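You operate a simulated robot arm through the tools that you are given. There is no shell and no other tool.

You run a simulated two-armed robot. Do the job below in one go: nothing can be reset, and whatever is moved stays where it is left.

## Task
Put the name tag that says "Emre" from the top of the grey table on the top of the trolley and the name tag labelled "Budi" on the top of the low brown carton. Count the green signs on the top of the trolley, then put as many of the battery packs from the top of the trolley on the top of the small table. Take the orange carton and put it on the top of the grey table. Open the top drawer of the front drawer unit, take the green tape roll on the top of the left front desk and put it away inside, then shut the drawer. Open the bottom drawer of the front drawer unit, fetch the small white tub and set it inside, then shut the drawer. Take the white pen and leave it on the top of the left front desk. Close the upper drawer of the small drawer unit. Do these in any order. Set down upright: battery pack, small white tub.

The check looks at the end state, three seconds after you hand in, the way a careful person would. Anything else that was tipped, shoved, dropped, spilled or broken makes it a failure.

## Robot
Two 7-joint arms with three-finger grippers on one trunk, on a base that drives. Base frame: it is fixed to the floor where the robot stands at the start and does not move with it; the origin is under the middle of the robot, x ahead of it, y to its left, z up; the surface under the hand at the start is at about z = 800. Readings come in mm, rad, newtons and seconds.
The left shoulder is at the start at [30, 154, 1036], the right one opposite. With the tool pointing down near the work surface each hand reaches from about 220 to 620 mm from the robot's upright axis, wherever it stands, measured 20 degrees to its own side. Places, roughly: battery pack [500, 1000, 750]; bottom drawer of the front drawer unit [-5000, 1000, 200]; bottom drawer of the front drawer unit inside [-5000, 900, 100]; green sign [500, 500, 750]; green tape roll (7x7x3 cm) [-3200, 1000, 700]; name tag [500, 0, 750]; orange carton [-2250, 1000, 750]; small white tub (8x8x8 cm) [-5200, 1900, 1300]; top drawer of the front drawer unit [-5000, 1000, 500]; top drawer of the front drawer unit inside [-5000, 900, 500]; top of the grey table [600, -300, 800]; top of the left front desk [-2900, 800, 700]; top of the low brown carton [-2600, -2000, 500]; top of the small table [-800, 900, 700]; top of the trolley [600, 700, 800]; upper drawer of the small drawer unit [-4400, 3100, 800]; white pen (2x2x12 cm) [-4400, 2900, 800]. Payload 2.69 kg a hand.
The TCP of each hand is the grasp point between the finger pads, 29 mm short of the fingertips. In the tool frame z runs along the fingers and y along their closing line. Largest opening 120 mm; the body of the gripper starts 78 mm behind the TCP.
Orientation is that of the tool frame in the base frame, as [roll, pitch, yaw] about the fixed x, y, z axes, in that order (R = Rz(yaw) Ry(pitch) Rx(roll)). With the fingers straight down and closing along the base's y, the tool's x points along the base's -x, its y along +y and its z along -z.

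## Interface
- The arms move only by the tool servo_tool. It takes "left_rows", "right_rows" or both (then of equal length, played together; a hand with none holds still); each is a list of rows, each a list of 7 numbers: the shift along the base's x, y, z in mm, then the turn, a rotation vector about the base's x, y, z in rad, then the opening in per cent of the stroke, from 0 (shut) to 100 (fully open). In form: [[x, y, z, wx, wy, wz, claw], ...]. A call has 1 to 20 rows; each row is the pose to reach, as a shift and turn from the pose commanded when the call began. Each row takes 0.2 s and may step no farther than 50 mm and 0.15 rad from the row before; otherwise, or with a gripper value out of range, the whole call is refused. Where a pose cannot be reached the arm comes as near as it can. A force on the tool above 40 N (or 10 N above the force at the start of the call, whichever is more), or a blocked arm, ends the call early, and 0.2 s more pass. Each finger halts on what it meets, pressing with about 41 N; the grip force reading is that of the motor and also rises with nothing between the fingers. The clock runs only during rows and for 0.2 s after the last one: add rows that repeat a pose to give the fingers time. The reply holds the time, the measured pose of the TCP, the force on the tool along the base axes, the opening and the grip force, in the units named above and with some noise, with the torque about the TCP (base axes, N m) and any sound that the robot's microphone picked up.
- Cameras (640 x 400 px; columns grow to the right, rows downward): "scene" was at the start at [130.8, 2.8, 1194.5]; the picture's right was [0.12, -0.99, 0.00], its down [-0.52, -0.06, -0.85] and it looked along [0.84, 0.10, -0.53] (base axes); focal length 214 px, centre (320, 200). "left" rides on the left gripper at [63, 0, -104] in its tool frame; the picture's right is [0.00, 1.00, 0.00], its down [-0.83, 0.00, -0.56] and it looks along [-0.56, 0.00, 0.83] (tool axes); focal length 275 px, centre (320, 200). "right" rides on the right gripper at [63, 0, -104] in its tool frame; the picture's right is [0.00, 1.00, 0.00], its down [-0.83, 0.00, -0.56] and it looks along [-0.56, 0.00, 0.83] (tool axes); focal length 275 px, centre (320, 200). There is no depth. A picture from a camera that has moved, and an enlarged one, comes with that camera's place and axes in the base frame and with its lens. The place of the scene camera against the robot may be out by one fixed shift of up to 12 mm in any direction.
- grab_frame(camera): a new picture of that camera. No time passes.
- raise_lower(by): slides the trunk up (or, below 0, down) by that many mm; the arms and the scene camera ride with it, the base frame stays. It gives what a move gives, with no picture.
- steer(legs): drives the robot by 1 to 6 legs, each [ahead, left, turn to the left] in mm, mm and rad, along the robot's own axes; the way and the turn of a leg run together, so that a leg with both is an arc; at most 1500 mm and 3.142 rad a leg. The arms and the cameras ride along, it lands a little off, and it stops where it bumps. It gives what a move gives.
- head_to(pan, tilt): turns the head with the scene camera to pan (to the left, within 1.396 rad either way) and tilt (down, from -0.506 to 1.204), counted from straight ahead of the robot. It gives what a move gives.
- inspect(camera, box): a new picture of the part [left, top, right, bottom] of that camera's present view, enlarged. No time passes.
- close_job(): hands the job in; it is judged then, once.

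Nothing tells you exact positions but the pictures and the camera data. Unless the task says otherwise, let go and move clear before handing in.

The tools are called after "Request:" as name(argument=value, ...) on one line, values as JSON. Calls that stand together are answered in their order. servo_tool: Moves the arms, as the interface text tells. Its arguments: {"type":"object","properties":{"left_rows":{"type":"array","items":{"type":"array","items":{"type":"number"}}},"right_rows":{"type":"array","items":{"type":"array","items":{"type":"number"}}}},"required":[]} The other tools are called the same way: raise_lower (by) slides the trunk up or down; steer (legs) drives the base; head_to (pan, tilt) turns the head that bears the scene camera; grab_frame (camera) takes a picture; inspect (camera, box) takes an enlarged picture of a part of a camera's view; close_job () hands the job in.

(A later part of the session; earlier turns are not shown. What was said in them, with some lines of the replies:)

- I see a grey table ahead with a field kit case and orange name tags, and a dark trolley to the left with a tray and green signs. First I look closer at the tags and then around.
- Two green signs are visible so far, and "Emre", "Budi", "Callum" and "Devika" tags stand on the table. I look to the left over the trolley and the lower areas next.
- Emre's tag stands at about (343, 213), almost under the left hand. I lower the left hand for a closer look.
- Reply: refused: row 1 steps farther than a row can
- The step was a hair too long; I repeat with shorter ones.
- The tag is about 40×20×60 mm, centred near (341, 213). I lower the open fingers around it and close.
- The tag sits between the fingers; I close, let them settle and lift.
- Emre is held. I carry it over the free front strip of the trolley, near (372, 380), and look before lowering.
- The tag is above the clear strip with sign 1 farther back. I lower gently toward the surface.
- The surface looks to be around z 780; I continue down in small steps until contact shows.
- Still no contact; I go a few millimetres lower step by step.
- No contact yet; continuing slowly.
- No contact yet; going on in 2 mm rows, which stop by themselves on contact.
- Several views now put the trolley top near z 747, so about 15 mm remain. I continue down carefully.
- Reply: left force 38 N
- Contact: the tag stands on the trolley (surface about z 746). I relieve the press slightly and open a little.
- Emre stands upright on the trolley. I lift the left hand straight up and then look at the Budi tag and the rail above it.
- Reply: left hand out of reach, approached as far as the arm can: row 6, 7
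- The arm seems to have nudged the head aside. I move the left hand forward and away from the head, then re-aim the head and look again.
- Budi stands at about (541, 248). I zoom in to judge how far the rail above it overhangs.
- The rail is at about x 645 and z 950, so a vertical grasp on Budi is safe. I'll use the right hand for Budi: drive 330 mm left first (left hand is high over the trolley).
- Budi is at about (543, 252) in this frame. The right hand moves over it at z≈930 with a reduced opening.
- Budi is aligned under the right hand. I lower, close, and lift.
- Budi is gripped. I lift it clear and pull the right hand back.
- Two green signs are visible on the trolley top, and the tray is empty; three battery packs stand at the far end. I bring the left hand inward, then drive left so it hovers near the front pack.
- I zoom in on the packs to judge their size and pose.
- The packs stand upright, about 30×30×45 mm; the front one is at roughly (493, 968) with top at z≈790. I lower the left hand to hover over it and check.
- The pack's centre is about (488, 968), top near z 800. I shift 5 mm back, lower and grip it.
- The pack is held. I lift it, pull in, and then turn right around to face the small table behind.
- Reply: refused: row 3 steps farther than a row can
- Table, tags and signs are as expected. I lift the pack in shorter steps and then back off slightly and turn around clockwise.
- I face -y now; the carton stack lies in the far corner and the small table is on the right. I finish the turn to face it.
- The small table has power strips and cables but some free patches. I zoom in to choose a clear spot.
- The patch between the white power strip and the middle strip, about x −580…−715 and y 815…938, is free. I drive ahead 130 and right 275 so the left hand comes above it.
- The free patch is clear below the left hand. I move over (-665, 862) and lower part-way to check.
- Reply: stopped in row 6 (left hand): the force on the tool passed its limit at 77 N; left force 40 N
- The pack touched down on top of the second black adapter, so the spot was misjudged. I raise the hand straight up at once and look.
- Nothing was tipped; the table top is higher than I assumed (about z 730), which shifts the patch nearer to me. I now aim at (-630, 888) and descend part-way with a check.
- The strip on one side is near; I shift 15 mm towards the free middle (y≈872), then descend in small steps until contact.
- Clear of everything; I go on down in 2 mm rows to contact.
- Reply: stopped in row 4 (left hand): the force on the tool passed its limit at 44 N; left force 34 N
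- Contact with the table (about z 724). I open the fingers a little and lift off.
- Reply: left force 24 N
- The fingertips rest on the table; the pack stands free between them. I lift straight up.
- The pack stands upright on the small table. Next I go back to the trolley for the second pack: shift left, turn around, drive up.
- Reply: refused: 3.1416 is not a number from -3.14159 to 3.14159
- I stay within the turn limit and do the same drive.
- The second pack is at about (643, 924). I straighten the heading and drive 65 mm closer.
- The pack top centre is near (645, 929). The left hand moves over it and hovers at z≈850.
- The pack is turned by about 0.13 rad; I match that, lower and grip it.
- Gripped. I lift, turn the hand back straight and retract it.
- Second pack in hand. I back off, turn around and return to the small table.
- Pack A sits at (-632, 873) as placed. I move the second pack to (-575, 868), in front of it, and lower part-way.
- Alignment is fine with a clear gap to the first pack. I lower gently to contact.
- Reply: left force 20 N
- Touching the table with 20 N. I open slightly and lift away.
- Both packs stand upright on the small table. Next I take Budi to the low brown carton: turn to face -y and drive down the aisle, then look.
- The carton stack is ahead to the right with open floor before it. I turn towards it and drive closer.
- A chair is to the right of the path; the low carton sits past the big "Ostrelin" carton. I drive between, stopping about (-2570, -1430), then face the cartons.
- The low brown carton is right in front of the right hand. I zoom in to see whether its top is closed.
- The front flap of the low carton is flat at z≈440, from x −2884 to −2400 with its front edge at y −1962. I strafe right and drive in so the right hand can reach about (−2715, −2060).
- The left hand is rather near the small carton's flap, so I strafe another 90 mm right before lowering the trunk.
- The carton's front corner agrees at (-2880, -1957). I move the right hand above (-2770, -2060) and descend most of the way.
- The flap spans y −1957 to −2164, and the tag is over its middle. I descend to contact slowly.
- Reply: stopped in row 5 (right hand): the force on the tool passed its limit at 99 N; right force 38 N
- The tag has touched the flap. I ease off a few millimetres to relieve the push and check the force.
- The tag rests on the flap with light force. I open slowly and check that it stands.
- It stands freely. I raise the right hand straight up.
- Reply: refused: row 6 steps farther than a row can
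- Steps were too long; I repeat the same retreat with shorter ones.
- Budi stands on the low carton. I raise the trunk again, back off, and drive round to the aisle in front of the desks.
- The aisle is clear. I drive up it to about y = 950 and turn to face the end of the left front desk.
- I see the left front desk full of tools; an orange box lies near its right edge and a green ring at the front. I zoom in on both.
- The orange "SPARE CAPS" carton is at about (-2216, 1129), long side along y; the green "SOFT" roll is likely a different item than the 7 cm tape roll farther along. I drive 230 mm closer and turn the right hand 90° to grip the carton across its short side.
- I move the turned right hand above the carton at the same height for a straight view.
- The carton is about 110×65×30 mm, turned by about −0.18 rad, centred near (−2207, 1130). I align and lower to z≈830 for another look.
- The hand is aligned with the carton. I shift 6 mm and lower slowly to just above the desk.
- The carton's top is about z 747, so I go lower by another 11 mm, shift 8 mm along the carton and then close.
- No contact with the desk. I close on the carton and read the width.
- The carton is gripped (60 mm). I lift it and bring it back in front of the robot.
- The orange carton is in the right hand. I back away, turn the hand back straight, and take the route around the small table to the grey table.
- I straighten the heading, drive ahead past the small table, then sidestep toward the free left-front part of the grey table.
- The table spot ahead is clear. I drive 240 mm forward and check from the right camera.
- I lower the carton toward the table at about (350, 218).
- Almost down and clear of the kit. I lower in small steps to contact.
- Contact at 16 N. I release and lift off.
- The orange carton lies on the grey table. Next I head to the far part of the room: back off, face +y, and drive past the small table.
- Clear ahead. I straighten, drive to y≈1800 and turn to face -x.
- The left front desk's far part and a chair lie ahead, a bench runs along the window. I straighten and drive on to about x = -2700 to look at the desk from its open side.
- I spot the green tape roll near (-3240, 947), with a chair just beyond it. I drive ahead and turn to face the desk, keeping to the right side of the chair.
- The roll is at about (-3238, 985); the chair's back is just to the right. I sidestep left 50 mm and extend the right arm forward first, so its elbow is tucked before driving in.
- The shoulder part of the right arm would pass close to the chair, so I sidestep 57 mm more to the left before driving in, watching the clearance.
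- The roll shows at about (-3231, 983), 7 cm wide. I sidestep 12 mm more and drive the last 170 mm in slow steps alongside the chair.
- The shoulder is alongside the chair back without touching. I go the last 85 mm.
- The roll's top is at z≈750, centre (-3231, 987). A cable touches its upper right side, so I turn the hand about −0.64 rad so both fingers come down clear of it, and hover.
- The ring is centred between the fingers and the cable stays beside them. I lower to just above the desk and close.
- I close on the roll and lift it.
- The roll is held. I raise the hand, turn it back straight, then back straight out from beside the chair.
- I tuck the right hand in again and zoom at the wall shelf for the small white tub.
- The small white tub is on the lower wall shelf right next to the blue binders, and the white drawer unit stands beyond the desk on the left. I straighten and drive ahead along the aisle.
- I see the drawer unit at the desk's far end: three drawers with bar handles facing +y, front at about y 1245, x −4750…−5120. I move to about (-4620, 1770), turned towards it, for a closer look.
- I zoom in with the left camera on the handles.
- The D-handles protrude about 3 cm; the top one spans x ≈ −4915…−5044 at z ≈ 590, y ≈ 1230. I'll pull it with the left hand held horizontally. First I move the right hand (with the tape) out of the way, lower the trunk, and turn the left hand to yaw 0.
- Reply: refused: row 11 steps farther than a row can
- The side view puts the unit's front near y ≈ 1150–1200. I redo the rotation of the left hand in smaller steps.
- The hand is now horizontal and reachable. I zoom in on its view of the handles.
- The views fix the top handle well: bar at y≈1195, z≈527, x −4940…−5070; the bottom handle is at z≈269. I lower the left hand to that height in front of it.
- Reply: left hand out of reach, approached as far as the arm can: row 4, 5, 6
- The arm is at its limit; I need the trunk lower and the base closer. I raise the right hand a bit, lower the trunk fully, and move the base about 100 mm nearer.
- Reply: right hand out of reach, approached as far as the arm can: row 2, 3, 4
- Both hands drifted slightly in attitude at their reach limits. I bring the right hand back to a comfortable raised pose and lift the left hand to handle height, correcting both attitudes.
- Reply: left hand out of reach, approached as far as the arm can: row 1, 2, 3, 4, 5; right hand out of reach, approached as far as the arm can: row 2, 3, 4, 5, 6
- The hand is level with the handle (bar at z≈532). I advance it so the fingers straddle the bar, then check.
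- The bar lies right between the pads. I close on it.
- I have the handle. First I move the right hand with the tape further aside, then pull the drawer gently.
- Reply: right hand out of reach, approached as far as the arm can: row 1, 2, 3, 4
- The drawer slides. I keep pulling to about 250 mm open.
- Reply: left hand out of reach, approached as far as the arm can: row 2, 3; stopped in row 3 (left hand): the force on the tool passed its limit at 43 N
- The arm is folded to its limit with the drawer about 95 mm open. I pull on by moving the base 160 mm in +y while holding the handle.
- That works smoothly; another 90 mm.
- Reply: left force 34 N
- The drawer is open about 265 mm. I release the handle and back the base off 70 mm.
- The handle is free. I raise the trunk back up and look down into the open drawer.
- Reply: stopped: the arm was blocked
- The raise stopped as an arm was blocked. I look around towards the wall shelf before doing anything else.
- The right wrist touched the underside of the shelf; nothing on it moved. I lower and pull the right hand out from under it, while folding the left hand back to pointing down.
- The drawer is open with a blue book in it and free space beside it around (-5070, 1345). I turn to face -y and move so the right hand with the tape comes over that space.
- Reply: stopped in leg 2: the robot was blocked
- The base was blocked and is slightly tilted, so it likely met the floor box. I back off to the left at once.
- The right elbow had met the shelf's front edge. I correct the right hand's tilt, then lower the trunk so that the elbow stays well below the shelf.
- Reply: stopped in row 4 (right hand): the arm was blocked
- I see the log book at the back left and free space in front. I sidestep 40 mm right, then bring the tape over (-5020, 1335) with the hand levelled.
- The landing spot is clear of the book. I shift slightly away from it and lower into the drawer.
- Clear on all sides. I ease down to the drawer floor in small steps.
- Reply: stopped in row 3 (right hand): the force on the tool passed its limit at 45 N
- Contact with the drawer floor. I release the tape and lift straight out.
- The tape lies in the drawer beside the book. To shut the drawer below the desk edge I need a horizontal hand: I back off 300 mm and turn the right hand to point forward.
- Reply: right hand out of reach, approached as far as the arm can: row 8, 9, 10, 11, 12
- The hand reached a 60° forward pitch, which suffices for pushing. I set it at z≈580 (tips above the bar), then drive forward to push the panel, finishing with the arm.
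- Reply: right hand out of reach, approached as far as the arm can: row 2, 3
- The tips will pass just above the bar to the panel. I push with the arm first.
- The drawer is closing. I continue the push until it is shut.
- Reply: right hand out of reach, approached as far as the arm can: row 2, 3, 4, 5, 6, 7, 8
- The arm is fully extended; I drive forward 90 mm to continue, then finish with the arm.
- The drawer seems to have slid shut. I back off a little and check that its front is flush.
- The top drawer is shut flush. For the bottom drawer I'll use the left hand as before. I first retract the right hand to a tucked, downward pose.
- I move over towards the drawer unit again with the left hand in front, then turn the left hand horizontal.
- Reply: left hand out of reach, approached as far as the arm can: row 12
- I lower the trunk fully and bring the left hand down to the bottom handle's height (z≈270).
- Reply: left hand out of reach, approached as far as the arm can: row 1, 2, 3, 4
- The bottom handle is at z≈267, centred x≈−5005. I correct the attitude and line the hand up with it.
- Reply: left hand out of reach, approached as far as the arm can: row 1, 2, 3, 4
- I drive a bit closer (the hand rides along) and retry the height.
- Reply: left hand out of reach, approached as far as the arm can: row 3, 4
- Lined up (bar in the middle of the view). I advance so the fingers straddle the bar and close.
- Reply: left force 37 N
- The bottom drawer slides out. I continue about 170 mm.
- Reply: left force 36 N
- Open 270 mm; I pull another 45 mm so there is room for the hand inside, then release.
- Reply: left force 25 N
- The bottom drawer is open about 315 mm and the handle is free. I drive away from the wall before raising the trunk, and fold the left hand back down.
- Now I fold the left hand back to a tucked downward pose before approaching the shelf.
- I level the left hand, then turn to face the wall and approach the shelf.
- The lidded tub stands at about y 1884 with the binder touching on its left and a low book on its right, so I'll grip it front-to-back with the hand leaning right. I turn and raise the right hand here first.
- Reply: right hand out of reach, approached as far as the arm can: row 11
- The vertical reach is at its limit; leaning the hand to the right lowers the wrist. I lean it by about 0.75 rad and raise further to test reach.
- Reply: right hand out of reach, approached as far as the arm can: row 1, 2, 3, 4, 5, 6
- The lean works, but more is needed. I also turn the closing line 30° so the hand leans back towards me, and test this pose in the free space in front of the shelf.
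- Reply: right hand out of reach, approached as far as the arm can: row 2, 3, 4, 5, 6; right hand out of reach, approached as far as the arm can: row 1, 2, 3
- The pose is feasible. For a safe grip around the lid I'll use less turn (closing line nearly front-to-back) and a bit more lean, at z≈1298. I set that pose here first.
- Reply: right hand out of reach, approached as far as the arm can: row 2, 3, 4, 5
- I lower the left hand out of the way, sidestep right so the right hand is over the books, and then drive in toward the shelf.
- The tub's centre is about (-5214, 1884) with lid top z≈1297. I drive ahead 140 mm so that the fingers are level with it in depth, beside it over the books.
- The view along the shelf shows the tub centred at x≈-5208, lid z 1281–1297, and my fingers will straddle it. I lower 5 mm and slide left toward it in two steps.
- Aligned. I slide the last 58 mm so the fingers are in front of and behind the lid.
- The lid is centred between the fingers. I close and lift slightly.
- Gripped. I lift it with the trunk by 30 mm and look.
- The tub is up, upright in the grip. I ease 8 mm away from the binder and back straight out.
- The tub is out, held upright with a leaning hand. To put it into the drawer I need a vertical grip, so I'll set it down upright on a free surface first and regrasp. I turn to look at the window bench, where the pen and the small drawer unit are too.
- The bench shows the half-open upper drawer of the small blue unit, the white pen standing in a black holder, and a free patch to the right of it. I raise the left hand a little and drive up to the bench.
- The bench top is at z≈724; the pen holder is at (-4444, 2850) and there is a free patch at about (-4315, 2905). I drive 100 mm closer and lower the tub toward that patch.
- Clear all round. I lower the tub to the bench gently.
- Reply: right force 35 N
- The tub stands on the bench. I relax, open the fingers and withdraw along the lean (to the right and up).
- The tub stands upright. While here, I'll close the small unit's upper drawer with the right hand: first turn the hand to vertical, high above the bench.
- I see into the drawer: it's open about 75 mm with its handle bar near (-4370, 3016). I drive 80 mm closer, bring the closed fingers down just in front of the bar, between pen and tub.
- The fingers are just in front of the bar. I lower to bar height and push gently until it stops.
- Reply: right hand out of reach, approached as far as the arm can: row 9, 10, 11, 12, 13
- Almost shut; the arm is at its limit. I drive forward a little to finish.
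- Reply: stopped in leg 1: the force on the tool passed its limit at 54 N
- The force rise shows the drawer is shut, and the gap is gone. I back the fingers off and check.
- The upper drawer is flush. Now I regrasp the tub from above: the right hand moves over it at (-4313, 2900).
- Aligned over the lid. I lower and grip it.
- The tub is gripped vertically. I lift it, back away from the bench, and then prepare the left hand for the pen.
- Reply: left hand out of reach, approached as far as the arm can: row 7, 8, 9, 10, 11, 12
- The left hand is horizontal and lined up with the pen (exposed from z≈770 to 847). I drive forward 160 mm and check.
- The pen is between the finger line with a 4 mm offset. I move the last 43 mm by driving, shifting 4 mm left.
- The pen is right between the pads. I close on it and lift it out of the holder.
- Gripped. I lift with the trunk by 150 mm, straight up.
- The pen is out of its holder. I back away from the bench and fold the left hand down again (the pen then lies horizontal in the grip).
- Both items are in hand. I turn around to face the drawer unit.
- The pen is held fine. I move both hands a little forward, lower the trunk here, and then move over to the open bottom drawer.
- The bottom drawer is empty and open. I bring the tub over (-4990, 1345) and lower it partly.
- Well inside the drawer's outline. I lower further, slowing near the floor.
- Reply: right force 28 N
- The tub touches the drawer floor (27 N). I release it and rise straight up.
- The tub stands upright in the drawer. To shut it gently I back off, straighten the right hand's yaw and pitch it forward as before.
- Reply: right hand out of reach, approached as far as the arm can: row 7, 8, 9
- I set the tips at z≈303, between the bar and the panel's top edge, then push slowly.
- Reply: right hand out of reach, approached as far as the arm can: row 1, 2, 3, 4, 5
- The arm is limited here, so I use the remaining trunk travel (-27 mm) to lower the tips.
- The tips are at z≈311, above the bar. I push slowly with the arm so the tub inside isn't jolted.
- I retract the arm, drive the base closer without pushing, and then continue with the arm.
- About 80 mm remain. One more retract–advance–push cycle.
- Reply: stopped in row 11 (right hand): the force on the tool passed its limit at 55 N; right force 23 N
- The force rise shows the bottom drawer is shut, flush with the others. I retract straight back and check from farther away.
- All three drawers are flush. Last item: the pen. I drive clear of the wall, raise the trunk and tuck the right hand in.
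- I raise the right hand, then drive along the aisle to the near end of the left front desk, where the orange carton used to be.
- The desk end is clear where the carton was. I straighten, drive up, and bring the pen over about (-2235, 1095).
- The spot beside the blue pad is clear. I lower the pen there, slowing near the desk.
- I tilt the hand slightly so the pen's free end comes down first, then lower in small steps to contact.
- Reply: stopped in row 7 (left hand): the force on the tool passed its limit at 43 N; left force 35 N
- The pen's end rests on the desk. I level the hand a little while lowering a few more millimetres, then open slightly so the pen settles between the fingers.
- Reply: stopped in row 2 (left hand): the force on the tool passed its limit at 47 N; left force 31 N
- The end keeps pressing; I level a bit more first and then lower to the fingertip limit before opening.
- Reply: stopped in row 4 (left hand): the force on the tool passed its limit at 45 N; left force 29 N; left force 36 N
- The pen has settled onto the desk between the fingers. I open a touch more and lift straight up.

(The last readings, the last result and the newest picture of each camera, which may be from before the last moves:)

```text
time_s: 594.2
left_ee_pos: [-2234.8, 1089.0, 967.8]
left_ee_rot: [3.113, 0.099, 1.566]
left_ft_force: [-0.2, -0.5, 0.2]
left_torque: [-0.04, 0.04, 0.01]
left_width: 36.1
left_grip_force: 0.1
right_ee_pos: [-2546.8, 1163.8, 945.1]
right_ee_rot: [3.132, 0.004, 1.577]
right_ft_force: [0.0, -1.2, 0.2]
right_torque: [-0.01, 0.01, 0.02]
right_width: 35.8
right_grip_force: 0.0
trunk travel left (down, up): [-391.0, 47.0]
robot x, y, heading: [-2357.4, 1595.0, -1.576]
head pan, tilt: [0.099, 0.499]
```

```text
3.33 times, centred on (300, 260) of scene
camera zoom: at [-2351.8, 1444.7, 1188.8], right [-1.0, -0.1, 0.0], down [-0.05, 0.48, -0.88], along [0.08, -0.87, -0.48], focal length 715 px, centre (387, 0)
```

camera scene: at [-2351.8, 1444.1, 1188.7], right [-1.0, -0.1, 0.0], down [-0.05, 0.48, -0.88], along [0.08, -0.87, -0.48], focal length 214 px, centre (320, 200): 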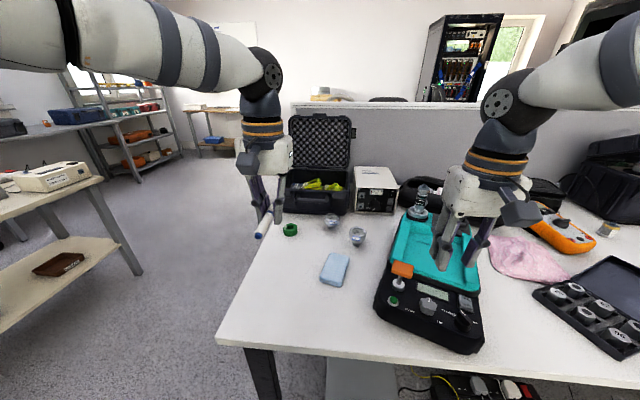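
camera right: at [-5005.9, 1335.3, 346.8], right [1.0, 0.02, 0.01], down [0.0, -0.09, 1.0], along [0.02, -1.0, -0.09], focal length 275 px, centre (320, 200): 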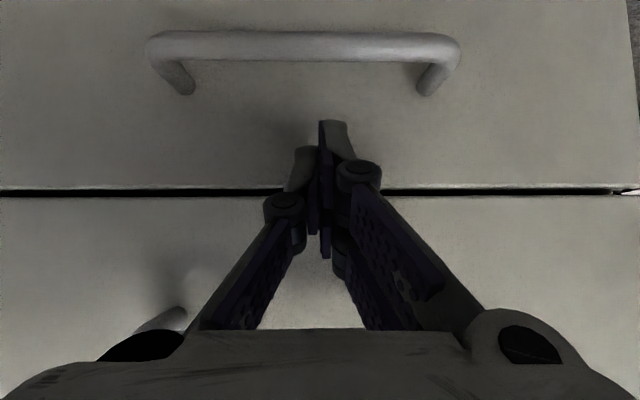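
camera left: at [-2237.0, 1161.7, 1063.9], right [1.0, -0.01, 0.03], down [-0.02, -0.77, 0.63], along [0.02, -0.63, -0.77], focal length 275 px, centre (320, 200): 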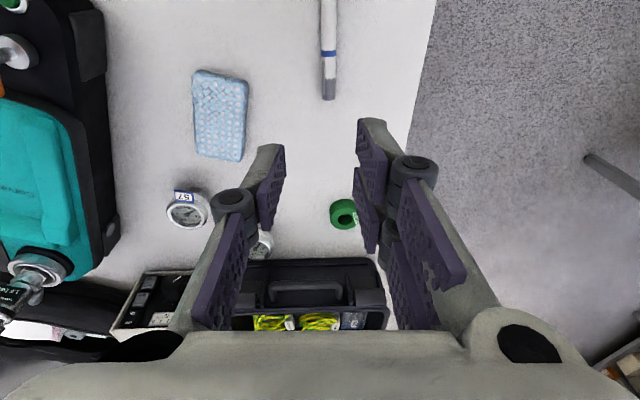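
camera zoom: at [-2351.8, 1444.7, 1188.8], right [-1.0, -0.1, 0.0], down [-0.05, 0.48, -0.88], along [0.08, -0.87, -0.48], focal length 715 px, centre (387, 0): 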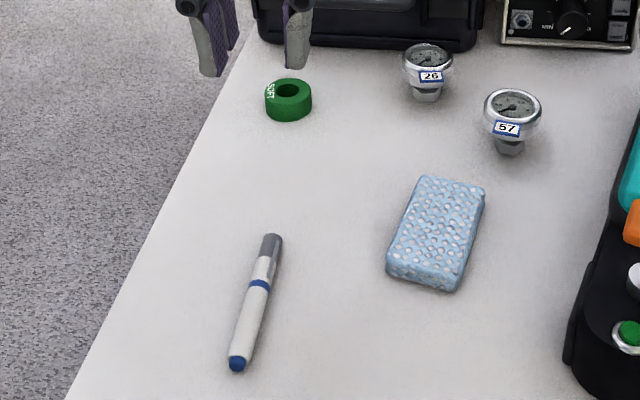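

The pen lies on the desk. I back away a bit, let some time pass and check that it stays put.

Request:
steer(legs=[[-250, 0, 0]])

Request:
head_to(pan=0.1, tilt=0.55)

Request:
inspect(camera="scene", box=[220, 130, 400, 260])

Request:
grab_frame(camera="left")

```text
time_s: 596.0
left_ee_pos: [-2232.6, 1340.3, 967.0]
left_ee_rot: [3.112, 0.097, 1.568]
left_ft_force: [-0.5, 0.5, 0.3]
left_torque: [-0.03, 0.01, -0.02]
left_width: 36.2
left_grip_force: 0.1
right_ee_pos: [-2545.6, 1416.6, 945.6]
right_ee_rot: [3.132, 0.002, 1.575]
right_ft_force: [-0.4, 0.5, 0.5]
right_torque: [-0.01, -0.02, 0.0]
right_width: 35.7
right_grip_force: 0.1
trunk travel left (down, up): [-391.0, 47.0]
robot x, y, heading: [-2353.6, 1849.3, -1.576]
head pan, tilt: [0.099, 0.499]
```

```text
time_s: 596.6
left_ee_pos: [-2232.5, 1340.7, 967.9]
left_ee_rot: [3.111, 0.096, 1.565]
left_ft_force: [-0.4, 0.1, 0.3]
left_torque: [-0.02, -0.01, -0.02]
left_width: 35.7
left_grip_force: 0.1
right_ee_pos: [-2544.7, 1415.1, 944.5]
right_ee_rot: [3.132, 0.0, 1.577]
right_ft_force: [0.8, 0.2, -0.6]
right_torque: [0.01, 0.02, 0.04]
right_width: 36.0
right_grip_force: 0.0
trunk travel left (down, up): [-391.0, 47.0]
robot x, y, heading: [-2354.7, 1845.6, -1.574]
head pan, tilt: [0.099, 0.55]
```

```text
3.08 times, centred on (310, 195) of scene
camera zoom: at [-2350.9, 1698.1, 1184.3], right [-1.0, -0.1, 0.0], down [-0.05, 0.52, -0.85], along [0.08, -0.85, -0.52], focal length 660 px, centre (351, 215)
```

zoom: 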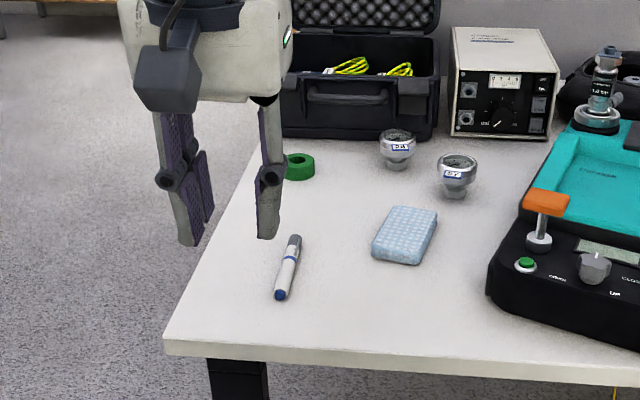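

```text
taken
camera left: at [-2236.0, 1413.8, 1063.4], right [1.0, -0.01, 0.03], down [-0.02, -0.77, 0.63], along [0.02, -0.63, -0.77], focal length 275 px, centre (320, 200)
```

left: 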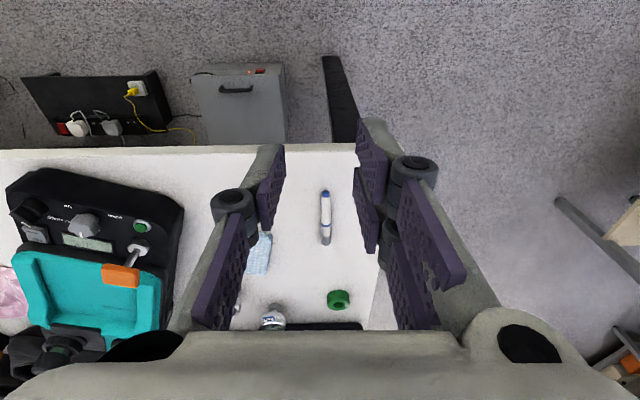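

The pen is lying still on the desk, both hands are empty and clear, and every part of the job is done. I couldn't look inside the shut bottom drawer to confirm the tub stayed upright, but I pushed it closed slowly. I hand in now.

Request:
close_job()

```text
The job is handed in.
```

I did every part of the job and handed it in; I haven't seen the result of the check.

| Item | Where it is now |
|---|---|
| "Emre" tag | On top of the trolley, standing |
| "Budi" tag | On top of the low brown carton, standing on the front flap |
| Battery packs | I counted two green signs on the trolley, so two packs stand upright on the small table |
| Orange carton | On top of the grey table |
| Green tape roll | In the top drawer of the front drawer unit, drawer shut |
| Small white tub | In the bottom drawer of the front drawer unit, drawer shut |
| White pen | Lying on top of the left front desk |
| Small drawer unit | Upper drawer shut |

There are two things the check might catch:

- **Tub:** I stood it upright in the bottom drawer and pushed the drawer shut slowly. I couldn't see inside afterwards to confirm it stayed upright.
- **Bumps along the way:**
  - I pressed the first battery pack onto the 24 V adapter on the small table while setting it down.
  - The right arm touched the wall shelf twice.
  - An arm nudged the robot's own head early on.
  - The pictures I took afterwards showed the adapter and the things on the shelf still in place. I didn't look over the whole shelf again at the end.

The desk also held a smaller green roll marked "SOFT". I took the 7 cm roll because it matched the size and place you gave.
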